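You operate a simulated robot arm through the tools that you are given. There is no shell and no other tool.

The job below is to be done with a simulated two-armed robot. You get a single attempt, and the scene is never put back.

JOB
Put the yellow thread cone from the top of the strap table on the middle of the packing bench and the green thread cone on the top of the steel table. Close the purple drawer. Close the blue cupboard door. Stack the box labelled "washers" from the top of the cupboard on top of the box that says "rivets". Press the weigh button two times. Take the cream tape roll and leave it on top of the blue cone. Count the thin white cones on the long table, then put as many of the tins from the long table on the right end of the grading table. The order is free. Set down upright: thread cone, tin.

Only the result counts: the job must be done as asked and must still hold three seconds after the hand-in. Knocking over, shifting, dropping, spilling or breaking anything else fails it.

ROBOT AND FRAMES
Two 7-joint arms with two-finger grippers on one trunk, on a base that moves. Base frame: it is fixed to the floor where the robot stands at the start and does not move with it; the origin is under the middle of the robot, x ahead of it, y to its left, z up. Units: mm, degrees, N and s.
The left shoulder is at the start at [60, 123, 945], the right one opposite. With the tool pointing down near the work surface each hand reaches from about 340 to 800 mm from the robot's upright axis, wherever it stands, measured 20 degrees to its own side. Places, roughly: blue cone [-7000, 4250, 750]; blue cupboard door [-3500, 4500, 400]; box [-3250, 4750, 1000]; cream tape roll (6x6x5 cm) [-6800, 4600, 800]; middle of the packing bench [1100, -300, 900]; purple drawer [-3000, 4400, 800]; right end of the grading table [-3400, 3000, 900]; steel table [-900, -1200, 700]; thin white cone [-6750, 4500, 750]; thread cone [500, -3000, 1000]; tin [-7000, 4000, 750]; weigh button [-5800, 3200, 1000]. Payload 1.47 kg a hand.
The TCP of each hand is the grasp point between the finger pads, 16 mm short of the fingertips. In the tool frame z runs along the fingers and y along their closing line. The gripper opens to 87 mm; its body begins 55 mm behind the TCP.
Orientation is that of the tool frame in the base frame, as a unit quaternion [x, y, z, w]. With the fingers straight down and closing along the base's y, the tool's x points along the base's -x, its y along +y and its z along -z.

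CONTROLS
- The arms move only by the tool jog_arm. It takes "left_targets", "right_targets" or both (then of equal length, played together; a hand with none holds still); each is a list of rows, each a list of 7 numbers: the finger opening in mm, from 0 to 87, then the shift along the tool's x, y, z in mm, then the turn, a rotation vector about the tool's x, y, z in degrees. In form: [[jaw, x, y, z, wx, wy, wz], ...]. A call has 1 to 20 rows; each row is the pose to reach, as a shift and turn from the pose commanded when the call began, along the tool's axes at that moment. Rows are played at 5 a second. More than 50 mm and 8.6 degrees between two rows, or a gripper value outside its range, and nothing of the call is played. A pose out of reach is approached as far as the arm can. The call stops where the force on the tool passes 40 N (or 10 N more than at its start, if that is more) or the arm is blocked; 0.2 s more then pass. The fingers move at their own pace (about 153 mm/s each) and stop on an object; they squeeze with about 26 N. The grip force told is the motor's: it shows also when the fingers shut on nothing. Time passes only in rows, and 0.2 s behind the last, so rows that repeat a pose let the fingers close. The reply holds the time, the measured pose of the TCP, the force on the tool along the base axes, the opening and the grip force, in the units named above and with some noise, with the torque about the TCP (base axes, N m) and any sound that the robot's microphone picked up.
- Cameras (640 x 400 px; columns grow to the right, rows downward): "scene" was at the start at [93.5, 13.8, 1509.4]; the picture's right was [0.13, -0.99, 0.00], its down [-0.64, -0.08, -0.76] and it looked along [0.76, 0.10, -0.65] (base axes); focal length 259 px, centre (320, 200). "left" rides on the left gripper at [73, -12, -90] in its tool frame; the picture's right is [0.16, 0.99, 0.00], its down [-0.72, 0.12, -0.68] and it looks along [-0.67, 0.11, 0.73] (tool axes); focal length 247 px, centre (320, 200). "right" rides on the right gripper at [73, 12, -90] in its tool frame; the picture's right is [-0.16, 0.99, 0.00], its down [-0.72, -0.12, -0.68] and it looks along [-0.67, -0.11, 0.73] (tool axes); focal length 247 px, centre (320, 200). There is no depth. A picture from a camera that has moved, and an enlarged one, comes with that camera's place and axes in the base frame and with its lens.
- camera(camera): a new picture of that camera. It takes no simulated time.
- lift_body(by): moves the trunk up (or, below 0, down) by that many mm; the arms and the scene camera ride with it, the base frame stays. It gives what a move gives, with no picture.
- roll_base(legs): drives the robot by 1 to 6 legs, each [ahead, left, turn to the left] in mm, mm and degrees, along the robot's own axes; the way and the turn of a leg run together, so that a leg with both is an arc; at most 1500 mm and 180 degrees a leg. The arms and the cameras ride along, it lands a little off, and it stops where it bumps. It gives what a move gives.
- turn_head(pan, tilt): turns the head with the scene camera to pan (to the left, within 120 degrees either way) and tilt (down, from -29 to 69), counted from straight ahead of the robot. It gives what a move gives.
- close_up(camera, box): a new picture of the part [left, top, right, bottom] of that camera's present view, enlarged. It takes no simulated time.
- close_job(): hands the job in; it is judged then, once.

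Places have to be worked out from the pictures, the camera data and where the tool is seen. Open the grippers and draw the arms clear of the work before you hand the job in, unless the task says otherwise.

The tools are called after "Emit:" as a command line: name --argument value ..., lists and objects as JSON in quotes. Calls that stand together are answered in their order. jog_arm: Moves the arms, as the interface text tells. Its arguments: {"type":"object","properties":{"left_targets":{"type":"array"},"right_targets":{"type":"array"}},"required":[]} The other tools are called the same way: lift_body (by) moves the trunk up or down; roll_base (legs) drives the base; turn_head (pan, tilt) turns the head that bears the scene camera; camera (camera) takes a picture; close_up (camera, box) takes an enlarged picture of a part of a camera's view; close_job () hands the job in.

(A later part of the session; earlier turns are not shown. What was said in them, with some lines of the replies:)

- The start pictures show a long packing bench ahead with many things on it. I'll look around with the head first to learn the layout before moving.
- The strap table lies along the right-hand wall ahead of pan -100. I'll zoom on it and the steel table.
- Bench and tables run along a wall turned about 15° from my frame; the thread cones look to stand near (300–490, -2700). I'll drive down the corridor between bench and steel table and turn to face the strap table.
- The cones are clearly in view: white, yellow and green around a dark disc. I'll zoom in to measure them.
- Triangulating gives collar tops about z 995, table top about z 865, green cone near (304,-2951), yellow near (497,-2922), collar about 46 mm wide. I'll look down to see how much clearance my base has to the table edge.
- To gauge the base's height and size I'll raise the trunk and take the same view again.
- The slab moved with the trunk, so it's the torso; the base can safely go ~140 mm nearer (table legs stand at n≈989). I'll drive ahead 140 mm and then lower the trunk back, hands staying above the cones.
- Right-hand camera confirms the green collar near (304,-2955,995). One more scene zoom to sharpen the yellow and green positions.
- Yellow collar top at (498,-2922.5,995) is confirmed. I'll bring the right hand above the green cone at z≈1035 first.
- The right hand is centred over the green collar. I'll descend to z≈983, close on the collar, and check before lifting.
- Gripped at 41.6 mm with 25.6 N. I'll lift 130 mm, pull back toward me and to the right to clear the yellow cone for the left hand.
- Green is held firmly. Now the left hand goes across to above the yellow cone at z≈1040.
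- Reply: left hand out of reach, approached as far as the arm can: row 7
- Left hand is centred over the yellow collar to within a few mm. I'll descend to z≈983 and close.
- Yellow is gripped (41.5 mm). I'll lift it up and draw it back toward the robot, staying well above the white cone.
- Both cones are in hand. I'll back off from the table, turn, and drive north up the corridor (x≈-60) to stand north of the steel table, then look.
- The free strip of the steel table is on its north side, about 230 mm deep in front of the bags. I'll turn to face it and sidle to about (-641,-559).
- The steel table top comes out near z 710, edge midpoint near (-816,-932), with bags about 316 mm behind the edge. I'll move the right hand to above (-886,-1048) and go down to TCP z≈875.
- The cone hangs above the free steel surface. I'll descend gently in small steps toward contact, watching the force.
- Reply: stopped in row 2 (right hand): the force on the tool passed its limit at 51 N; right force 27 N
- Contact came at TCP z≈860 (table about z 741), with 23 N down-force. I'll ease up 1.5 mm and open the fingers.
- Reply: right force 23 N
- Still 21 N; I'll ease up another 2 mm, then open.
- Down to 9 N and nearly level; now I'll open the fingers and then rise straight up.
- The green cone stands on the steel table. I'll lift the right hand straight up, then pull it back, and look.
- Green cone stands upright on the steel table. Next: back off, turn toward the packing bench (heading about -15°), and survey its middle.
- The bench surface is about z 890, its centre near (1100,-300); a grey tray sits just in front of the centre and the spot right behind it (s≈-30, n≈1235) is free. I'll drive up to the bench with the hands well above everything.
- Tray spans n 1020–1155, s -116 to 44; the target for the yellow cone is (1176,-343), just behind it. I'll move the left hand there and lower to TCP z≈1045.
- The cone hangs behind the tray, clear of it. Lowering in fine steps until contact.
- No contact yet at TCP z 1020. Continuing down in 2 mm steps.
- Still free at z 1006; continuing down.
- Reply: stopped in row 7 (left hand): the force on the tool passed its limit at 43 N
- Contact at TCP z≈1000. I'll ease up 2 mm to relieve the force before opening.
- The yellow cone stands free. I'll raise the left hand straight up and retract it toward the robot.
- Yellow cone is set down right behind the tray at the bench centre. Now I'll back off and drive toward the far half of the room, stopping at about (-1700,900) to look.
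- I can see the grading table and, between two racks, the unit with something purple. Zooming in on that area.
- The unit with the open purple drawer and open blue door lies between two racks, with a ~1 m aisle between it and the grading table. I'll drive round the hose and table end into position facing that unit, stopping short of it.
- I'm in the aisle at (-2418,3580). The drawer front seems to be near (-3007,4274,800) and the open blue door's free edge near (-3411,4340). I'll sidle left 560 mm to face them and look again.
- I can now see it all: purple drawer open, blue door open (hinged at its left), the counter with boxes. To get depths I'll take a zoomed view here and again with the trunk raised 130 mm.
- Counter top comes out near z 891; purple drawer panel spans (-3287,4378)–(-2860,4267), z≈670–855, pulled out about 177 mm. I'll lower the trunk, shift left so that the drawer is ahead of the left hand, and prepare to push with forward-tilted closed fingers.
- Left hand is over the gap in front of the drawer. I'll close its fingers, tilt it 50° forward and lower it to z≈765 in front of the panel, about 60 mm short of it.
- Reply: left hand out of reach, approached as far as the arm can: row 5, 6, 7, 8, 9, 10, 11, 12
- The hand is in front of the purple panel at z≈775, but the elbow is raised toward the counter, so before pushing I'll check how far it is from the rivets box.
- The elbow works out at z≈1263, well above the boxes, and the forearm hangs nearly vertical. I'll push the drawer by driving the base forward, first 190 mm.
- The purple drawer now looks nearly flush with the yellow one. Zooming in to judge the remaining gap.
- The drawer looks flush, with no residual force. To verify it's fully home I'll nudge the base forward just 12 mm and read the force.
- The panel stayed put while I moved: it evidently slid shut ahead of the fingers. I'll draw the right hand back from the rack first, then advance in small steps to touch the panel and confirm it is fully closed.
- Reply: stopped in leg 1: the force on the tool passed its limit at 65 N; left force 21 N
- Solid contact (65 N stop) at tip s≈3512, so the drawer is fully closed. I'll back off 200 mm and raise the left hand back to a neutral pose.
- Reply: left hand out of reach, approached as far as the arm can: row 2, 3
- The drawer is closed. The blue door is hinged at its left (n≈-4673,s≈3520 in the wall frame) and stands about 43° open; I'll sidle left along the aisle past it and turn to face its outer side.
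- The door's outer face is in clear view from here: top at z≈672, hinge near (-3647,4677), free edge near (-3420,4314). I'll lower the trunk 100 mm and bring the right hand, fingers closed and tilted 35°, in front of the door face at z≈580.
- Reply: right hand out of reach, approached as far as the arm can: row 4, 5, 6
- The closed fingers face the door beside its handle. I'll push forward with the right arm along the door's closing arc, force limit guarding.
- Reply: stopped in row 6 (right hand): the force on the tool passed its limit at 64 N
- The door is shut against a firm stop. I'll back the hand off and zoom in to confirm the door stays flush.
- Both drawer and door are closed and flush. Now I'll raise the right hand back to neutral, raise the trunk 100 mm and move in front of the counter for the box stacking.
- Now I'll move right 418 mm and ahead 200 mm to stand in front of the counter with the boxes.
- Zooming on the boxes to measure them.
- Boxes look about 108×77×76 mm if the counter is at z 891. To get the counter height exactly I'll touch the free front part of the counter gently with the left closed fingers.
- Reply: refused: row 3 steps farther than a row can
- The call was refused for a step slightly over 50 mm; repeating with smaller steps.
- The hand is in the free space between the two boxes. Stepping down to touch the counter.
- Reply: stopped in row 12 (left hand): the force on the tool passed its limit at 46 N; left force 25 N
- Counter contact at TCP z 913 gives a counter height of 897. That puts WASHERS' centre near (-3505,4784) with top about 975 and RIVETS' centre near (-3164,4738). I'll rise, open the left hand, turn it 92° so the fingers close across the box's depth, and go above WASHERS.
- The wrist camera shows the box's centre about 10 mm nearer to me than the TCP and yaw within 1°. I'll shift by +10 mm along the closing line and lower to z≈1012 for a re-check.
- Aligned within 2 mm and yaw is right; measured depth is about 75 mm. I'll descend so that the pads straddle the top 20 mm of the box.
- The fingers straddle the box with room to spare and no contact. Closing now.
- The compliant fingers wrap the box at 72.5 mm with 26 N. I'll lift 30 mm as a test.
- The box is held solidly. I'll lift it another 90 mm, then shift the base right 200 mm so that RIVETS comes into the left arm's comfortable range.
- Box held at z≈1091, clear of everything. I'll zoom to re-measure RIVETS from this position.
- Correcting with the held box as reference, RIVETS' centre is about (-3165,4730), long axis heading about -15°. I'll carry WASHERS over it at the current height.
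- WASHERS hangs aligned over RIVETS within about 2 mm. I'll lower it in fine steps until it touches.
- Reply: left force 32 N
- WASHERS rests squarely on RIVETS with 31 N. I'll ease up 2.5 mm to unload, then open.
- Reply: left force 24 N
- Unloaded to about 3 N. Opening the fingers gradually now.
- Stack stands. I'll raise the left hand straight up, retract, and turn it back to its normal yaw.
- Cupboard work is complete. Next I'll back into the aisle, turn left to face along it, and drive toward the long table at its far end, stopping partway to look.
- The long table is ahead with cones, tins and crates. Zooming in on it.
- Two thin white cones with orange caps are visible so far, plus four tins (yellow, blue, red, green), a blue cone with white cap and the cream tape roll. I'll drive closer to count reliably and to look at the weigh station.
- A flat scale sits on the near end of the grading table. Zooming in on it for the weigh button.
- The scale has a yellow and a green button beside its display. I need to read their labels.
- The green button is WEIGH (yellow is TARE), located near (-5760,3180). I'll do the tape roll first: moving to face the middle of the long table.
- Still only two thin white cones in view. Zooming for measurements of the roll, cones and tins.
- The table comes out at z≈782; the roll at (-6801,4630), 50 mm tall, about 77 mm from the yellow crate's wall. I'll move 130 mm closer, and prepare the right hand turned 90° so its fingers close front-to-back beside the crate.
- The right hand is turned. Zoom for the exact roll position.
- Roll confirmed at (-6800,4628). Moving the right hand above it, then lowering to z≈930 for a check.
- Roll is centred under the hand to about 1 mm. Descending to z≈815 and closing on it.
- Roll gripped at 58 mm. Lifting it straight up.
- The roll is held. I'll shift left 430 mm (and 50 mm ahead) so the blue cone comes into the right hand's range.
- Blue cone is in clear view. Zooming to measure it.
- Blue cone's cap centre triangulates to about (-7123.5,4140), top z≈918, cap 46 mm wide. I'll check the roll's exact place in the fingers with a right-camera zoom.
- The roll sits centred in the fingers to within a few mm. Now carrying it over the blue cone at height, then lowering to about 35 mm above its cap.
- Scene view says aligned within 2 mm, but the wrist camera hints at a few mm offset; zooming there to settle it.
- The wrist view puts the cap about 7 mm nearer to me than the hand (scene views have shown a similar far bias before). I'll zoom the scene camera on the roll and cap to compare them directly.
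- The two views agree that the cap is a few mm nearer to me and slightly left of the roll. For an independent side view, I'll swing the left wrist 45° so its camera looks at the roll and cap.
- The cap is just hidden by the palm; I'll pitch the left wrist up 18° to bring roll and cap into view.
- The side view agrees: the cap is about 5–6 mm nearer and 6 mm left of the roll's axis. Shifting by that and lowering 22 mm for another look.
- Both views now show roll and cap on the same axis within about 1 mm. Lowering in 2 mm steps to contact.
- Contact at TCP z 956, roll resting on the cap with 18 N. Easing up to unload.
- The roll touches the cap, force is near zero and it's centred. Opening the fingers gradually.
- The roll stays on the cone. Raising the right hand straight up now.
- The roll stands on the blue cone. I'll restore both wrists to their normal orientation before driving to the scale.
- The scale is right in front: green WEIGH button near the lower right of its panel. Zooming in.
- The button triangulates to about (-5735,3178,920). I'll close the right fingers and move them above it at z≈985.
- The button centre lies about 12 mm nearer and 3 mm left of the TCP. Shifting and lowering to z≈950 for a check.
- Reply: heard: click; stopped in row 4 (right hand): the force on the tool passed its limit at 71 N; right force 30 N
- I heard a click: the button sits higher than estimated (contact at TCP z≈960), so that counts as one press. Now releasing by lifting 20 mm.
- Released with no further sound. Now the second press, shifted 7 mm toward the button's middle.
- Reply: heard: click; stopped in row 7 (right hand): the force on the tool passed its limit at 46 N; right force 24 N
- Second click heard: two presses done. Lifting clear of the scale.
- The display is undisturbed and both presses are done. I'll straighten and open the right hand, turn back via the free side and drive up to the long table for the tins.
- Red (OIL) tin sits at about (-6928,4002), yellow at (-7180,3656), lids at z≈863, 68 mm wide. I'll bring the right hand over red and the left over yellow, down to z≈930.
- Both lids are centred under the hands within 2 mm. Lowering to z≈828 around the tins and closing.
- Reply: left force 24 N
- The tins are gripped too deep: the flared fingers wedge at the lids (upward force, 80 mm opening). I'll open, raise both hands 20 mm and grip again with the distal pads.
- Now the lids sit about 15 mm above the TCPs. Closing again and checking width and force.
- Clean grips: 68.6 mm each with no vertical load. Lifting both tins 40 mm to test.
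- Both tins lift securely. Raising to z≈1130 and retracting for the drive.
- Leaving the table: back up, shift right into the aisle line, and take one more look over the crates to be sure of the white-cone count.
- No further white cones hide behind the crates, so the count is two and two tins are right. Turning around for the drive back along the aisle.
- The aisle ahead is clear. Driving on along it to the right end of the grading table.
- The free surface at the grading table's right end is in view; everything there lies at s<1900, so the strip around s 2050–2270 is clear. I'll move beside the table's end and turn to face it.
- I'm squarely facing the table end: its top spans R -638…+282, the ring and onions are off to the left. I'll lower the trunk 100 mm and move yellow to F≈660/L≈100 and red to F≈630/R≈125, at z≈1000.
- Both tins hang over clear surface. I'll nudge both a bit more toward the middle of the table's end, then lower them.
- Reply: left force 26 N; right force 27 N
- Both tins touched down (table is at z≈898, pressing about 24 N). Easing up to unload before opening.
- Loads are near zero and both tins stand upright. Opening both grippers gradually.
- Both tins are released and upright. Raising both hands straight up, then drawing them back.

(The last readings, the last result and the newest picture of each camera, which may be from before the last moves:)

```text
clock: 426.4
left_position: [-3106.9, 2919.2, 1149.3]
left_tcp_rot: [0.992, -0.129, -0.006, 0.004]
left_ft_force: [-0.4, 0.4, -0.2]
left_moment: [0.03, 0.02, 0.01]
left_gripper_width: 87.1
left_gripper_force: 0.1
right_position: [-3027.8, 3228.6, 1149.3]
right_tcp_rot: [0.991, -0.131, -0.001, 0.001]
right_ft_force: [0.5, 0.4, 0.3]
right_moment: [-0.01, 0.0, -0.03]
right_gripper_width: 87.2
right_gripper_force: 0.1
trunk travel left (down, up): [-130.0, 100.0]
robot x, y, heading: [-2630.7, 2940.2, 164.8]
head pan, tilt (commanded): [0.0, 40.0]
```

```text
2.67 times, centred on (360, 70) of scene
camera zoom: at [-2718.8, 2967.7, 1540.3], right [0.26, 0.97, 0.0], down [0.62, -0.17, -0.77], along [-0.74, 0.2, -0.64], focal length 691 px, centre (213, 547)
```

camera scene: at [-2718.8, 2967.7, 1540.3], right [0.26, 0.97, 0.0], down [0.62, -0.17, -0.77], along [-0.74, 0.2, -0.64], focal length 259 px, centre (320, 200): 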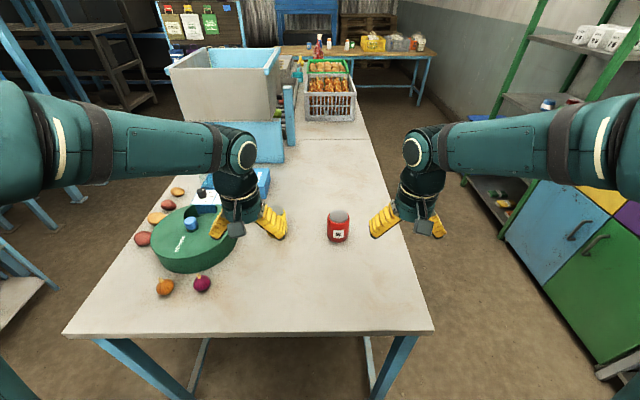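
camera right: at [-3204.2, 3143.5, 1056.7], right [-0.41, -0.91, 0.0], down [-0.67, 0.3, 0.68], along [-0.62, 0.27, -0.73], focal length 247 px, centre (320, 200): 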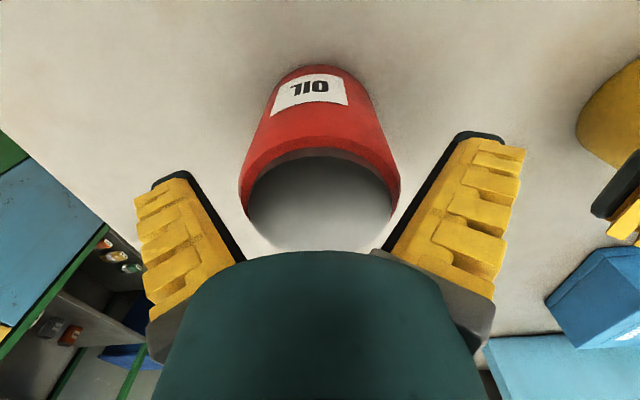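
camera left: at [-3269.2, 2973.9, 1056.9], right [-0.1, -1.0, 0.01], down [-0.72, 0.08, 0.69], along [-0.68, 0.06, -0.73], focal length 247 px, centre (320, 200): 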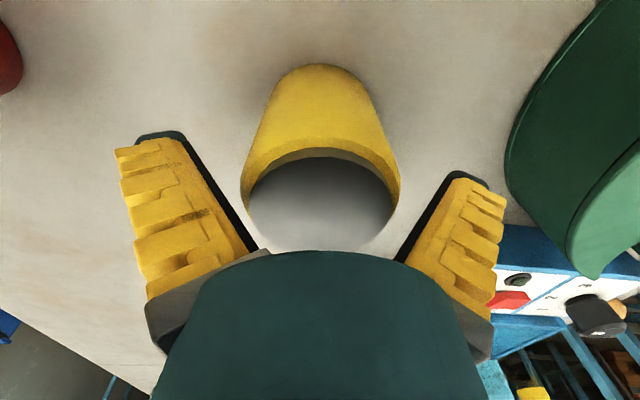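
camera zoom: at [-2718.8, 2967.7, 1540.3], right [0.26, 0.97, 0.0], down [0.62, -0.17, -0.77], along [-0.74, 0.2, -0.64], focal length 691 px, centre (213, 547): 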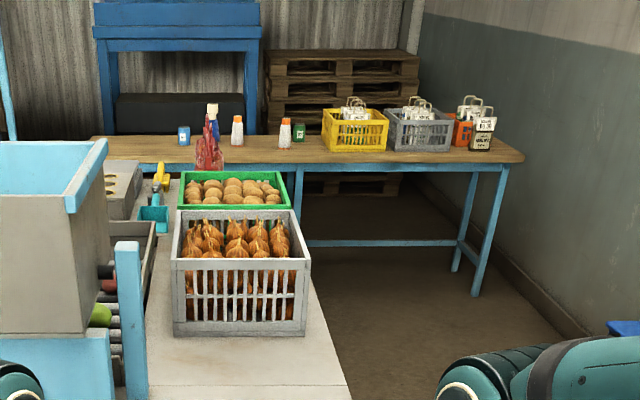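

Red stands; I'll back off and check both tins and the other finished places.

Emit:
roll_base --legs '[[-350, 0, 0]]'

Emit:
turn_head --pan 0 --tilt 30

Emit:
camera --camera "scene"

Emit:
close_up --camera "scene" --box '[200, 120, 440, 270]'

Emit:
turn_head --pan -60 --tilt 20

Emit:
camera --camera "scene"

Emit:
turn_head --pan 120 --tilt 15

Emit:
camera --camera "scene"

```text
clock: 428.7
left_position: [-2770.8, 2830.2, 1148.1]
left_tcp_rot: [0.992, -0.129, -0.005, 0.003]
left_ft_force: [0.0, 0.0, 0.2]
left_moment: [-0.02, -0.01, 0.01]
left_gripper_width: 87.1
left_gripper_force: 0.1
right_position: [-2692.5, 3138.9, 1147.9]
right_tcp_rot: [0.991, -0.13, 0.0, 0.002]
right_ft_force: [1.1, 0.8, 0.8]
right_moment: [0.01, 0.05, -0.03]
right_gripper_width: 87.2
right_gripper_force: 0.0
trunk travel left (down, up): [-130.0, 100.0]
robot x, y, heading: [-2291.1, 2850.4, 164.8]
head pan, tilt (commanded): [0.0, 40.0]
```

```text
clock: 429.4
left_position: [-2770.7, 2829.4, 1147.1]
left_tcp_rot: [0.992, -0.129, -0.004, 0.005]
left_ft_force: [0.0, -1.1, 0.0]
left_moment: [0.05, 0.0, -0.05]
left_gripper_width: 87.2
left_gripper_force: 0.1
right_position: [-2692.3, 3138.2, 1149.1]
right_tcp_rot: [0.991, -0.131, 0.001, 0.002]
right_ft_force: [0.6, -0.3, 0.3]
right_moment: [0.0, -0.01, 0.02]
right_gripper_width: 86.9
right_gripper_force: 0.2
trunk travel left (down, up): [-130.0, 100.0]
robot x, y, heading: [-2288.0, 2849.6, 165.2]
head pan, tilt (commanded): [0.0, 30.0]
```

```text
taken
camera scene: at [-2388.9, 2878.9, 1555.3], right [0.26, 0.97, 0.0], down [0.48, -0.13, -0.87], along [-0.84, 0.22, -0.5], focal length 259 px, centre (320, 200)
```

scene: 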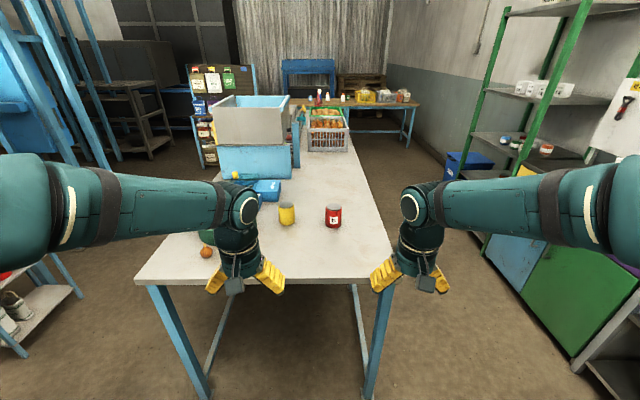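

```text
2.67 times, centred on (320, 195) of scene
camera zoom: at [-2388.9, 2878.9, 1555.3], right [0.26, 0.97, 0.0], down [0.48, -0.13, -0.87], along [-0.84, 0.22, -0.5], focal length 691 px, centre (320, 213)
```

zoom: 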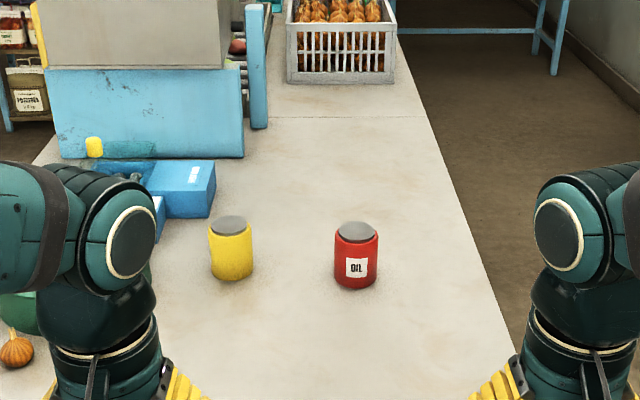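

```text
clock: 430.7
left_position: [-2771.3, 2829.3, 1148.1]
left_tcp_rot: [0.992, -0.129, -0.004, 0.003]
left_ft_force: [-0.2, -0.5, -0.4]
left_moment: [0.02, -0.03, 0.0]
left_gripper_width: 86.9
left_gripper_force: 0.0
right_position: [-2692.2, 3139.1, 1147.3]
right_tcp_rot: [0.991, -0.13, 0.0, 0.002]
right_ft_force: [0.7, 0.3, 0.1]
right_moment: [0.02, 0.0, 0.03]
right_gripper_width: 86.9
right_gripper_force: 0.0
trunk travel left (down, up): [-130.0, 100.0]
robot x, y, heading: [-2295.0, 2846.3, 164.9]
head pan, tilt (commanded): [-60.0, 20.0]
```

```text
taken
camera scene: at [-2325.4, 2945.4, 1571.4], right [0.97, 0.26, 0.0], down [0.09, -0.33, -0.94], along [-0.24, 0.91, -0.34], focal length 259 px, centre (320, 200)
```

scene: 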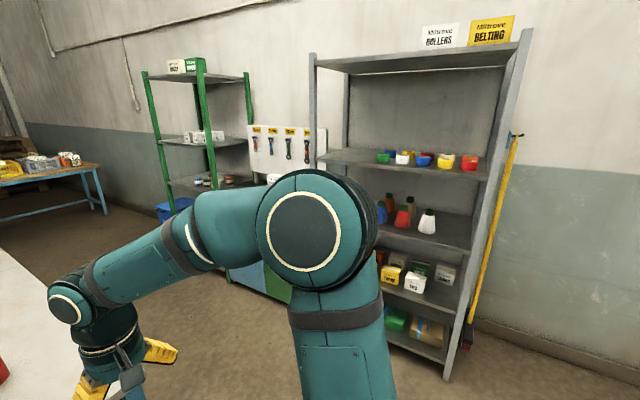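

```text
clock: 433.4
left_position: [-2770.8, 2829.6, 1147.5]
left_tcp_rot: [0.992, -0.129, -0.005, 0.004]
left_ft_force: [-0.7, 0.3, -0.1]
left_moment: [-0.02, 0.04, 0.0]
left_gripper_width: 86.8
left_gripper_force: 0.1
right_position: [-2693.0, 3138.9, 1146.8]
right_tcp_rot: [0.992, -0.13, 0.0, 0.002]
right_ft_force: [-0.4, 0.1, -0.3]
right_moment: [0.02, -0.01, 0.0]
right_gripper_width: 86.9
right_gripper_force: 0.0
trunk travel left (down, up): [-130.0, 100.0]
robot x, y, heading: [-2290.9, 2853.9, 165.1]
head pan, tilt (commanded): [120.0, 15.0]
```

```text
taken
camera scene: at [-2277.1, 2765.2, 1579.6], right [-0.97, -0.26, 0.0], down [-0.07, 0.25, -0.97], along [0.25, -0.93, -0.26], focal length 259 px, centre (320, 200)
```

scene: 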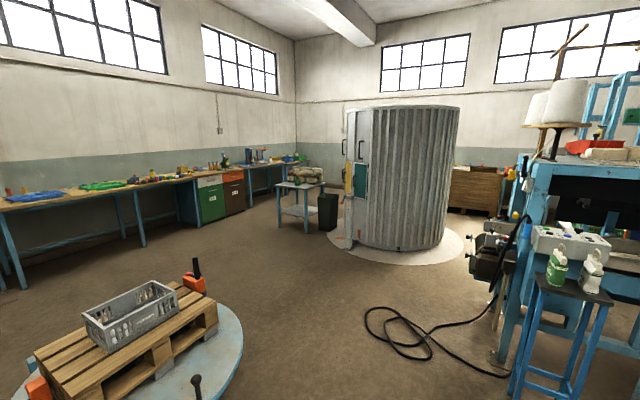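

Both tins stand upright at the table's right end. Zooming across the room at the steel table and packing bench for the thread cones.

Emit:
close_up --camera "scene" --box '[60, 140, 220, 220]'

Emit:
close_up --camera "scene" --box '[260, 150, 340, 200]'

Emit:
turn_head --pan -70 --tilt 25

Emit:
close_up --camera "scene" --box '[120, 100, 320, 300]'

```text
4.00 times, centred on (140, 180) of scene
camera zoom: at [-2277.1, 2765.2, 1579.6], right [-0.97, -0.26, 0.0], down [-0.07, 0.25, -0.97], along [0.25, -0.93, -0.26], focal length 1036 px, centre (1040, 280)
```

zoom: 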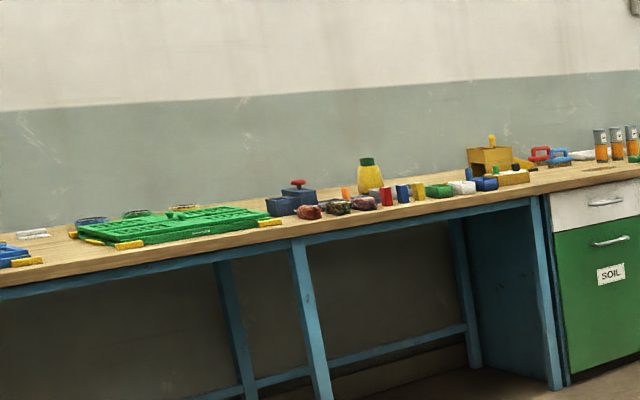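

```text
8.00 times, centred on (300, 175) of scene
camera zoom: at [-2277.1, 2765.2, 1579.6], right [-0.97, -0.26, 0.0], down [-0.07, 0.25, -0.97], along [0.25, -0.93, -0.26], focal length 2072 px, centre (480, 400)
```

zoom: 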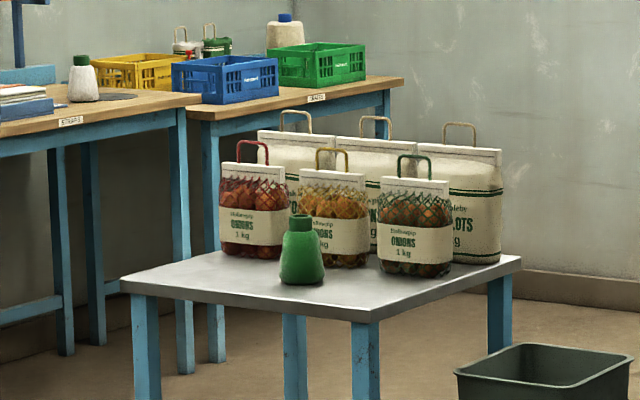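

```text
clock: 436.2
left_position: [-2772.1, 2829.5, 1147.8]
left_tcp_rot: [0.992, -0.129, -0.005, 0.003]
left_ft_force: [0.5, 0.8, -0.2]
left_moment: [-0.02, 0.01, -0.02]
left_gripper_width: 87.0
left_gripper_force: 0.1
right_position: [-2691.7, 3137.4, 1147.4]
right_tcp_rot: [0.991, -0.13, 0.001, 0.002]
right_ft_force: [-0.3, 0.1, 1.0]
right_moment: [-0.01, 0.01, 0.01]
right_gripper_width: 87.1
right_gripper_force: 0.0
trunk travel left (down, up): [-130.0, 100.0]
robot x, y, heading: [-2287.2, 2849.7, 165.1]
head pan, tilt (commanded): [-70.0, 25.0]
```

```text
2.00 times, centred on (220, 200) of scene
camera zoom: at [-2309.3, 2947.2, 1563.4], right [1.0, 0.09, 0.0], down [0.04, -0.42, -0.91], along [-0.08, 0.9, -0.42], focal length 518 px, centre (520, 200)
```

zoom: 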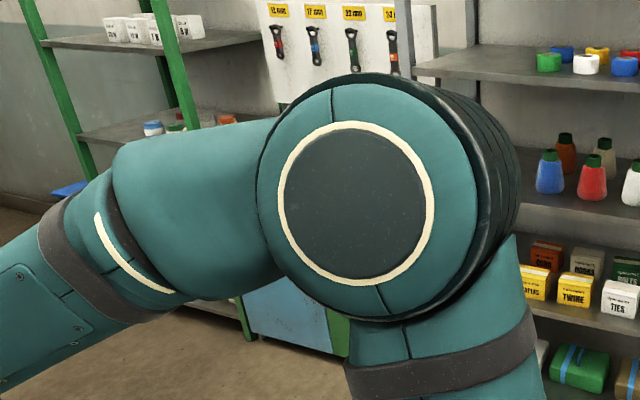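

Both thread cones stand in place. To check the cupboard without the arm in the way, I'll turn the base 50° right and look.

Emit:
roll_base --legs '[[0, 0, -50]]'

Emit:
turn_head --pan 0 --tilt 20

Emit:
camera --camera "scene"

Emit:
close_up --camera "scene" --box '[230, 120, 410, 260]'

```text
clock: 438.9
left_position: [-2616.6, 3203.0, 1147.1]
left_tcp_rot: [0.845, -0.534, -0.006, 0.001]
left_ft_force: [-0.7, 0.1, 0.7]
left_moment: [0.0, 0.01, 0.0]
left_gripper_width: 87.0
left_gripper_force: 0.0
right_position: [-2329.6, 3342.2, 1148.0]
right_tcp_rot: [0.844, -0.536, -0.001, 0.001]
right_ft_force: [-0.3, -0.3, 0.0]
right_moment: [-0.01, 0.02, -0.03]
right_gripper_width: 86.9
right_gripper_force: 0.0
trunk travel left (down, up): [-130.0, 100.0]
robot x, y, heading: [-2292.5, 2847.3, 115.1]
head pan, tilt (commanded): [-70.0, 25.0]
```

```text
clock: 440.3
left_position: [-2615.4, 3203.3, 1148.9]
left_tcp_rot: [0.845, -0.534, -0.005, 0.002]
left_ft_force: [-0.2, -0.2, 0.4]
left_moment: [0.04, 0.0, 0.0]
left_gripper_width: 87.1
left_gripper_force: 0.1
right_position: [-2330.1, 3343.2, 1147.9]
right_tcp_rot: [0.844, -0.536, -0.001, 0.002]
right_ft_force: [-0.2, 0.0, -0.5]
right_moment: [0.0, -0.01, 0.02]
right_gripper_width: 86.9
right_gripper_force: 0.0
trunk travel left (down, up): [-130.0, 100.0]
robot x, y, heading: [-2295.7, 2848.8, 115.0]
head pan, tilt (commanded): [0.0, 20.0]
```

```text
taken
camera scene: at [-2335.4, 2946.2, 1571.4], right [0.91, 0.42, 0.0], down [0.15, -0.31, -0.94], along [-0.4, 0.85, -0.34], focal length 259 px, centre (320, 200)
```

scene: 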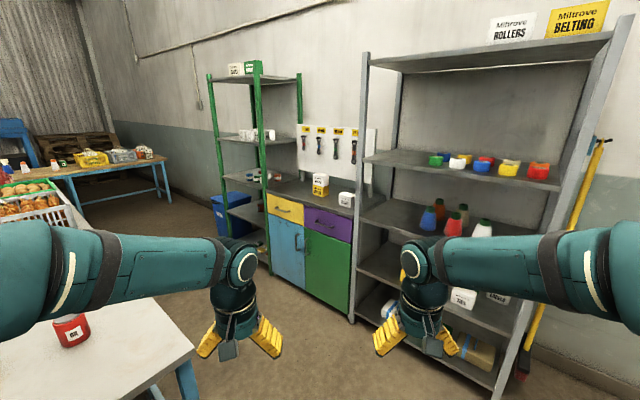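

```text
2.86 times, centred on (320, 190) of scene
camera zoom: at [-2335.4, 2946.2, 1571.4], right [0.91, 0.42, 0.0], down [0.15, -0.31, -0.94], along [-0.4, 0.85, -0.34], focal length 740 px, centre (320, 229)
```

zoom: 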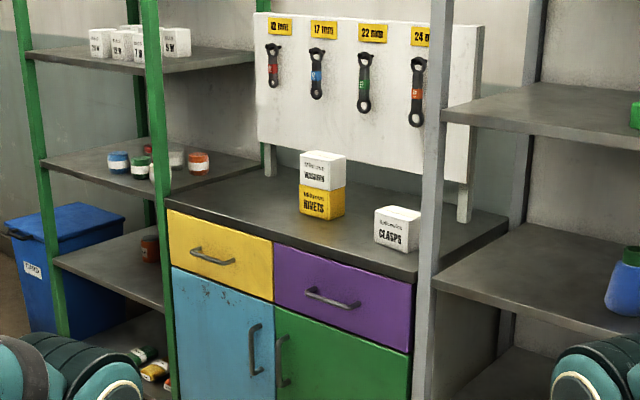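

Cupboard all in order: stack standing, drawer and door shut. One last zoom at the long table to confirm the roll on the blue cone and the undisturbed items.

Emit:
turn_head --pan 40 --tilt 12

Emit:
camera --camera "scene"

Emit:
close_up --camera "scene" --box '[240, 150, 400, 250]'

```text
clock: 441.3
left_position: [-2615.6, 3203.7, 1148.2]
left_tcp_rot: [0.845, -0.534, -0.006, 0.003]
left_ft_force: [0.6, -0.2, -0.1]
left_moment: [0.0, -0.01, -0.03]
left_gripper_width: 86.9
left_gripper_force: 0.1
right_position: [-2329.8, 3342.7, 1146.1]
right_tcp_rot: [0.845, -0.535, 0.0, 0.001]
right_ft_force: [-1.2, 0.4, -0.3]
right_moment: [-0.01, -0.01, 0.03]
right_gripper_width: 87.1
right_gripper_force: 0.0
trunk travel left (down, up): [-130.0, 100.0]
robot x, y, heading: [-2293.5, 2851.0, 115.2]
head pan, tilt (commanded): [40.0, 12.0]
```

```text
taken
camera scene: at [-2380.4, 2901.1, 1584.5], right [0.42, 0.91, 0.0], down [0.19, -0.09, -0.98], along [-0.89, 0.41, -0.21], focal length 259 px, centre (320, 200)
```

scene: 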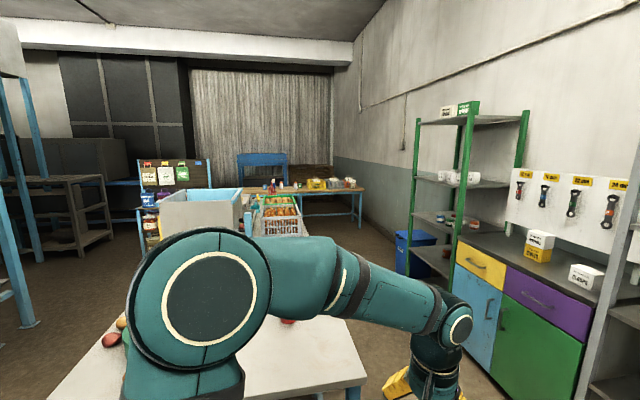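

```text
4.00 times, centred on (320, 200) of scene
camera zoom: at [-2380.4, 2901.1, 1584.5], right [0.42, 0.91, 0.0], down [0.19, -0.09, -0.98], along [-0.89, 0.41, -0.21], focal length 1036 px, centre (320, 200)
```

zoom: 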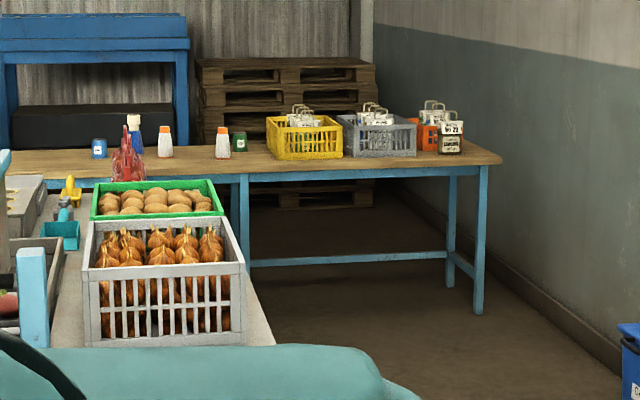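

Everything checks out: the roll stands on the blue cone, both white cones and the remaining tins are upright, and the arms are clear with grippers open. Handing in the job.

Emit:
close_job

```text
The job is handed in.
```

The job is handed in. I checked each result with the cameras before closing, except the weigh button, which I checked by sound:

- **Thread cones:** the yellow one stands just behind the grey tray at the middle of the packing bench. The green one stands on the steel table in front of the onion bags.
- **Purple drawer and blue door:** both are closed. I pushed each until it met a firm stop.
- **Boxes:** "washers" sits squarely on "rivets".
- **Weigh button:** pressed twice. I heard one click for each press.
- **Tape roll:** it rests on the cap of the blue cone.
- **Tins:** I counted two thin white cones on the long table, so I put two tins (yellow and red "OIL") upright on the right end of the grading table.

I saw nothing else knocked over or shifted. The grippers were open and the arms clear at hand-in.
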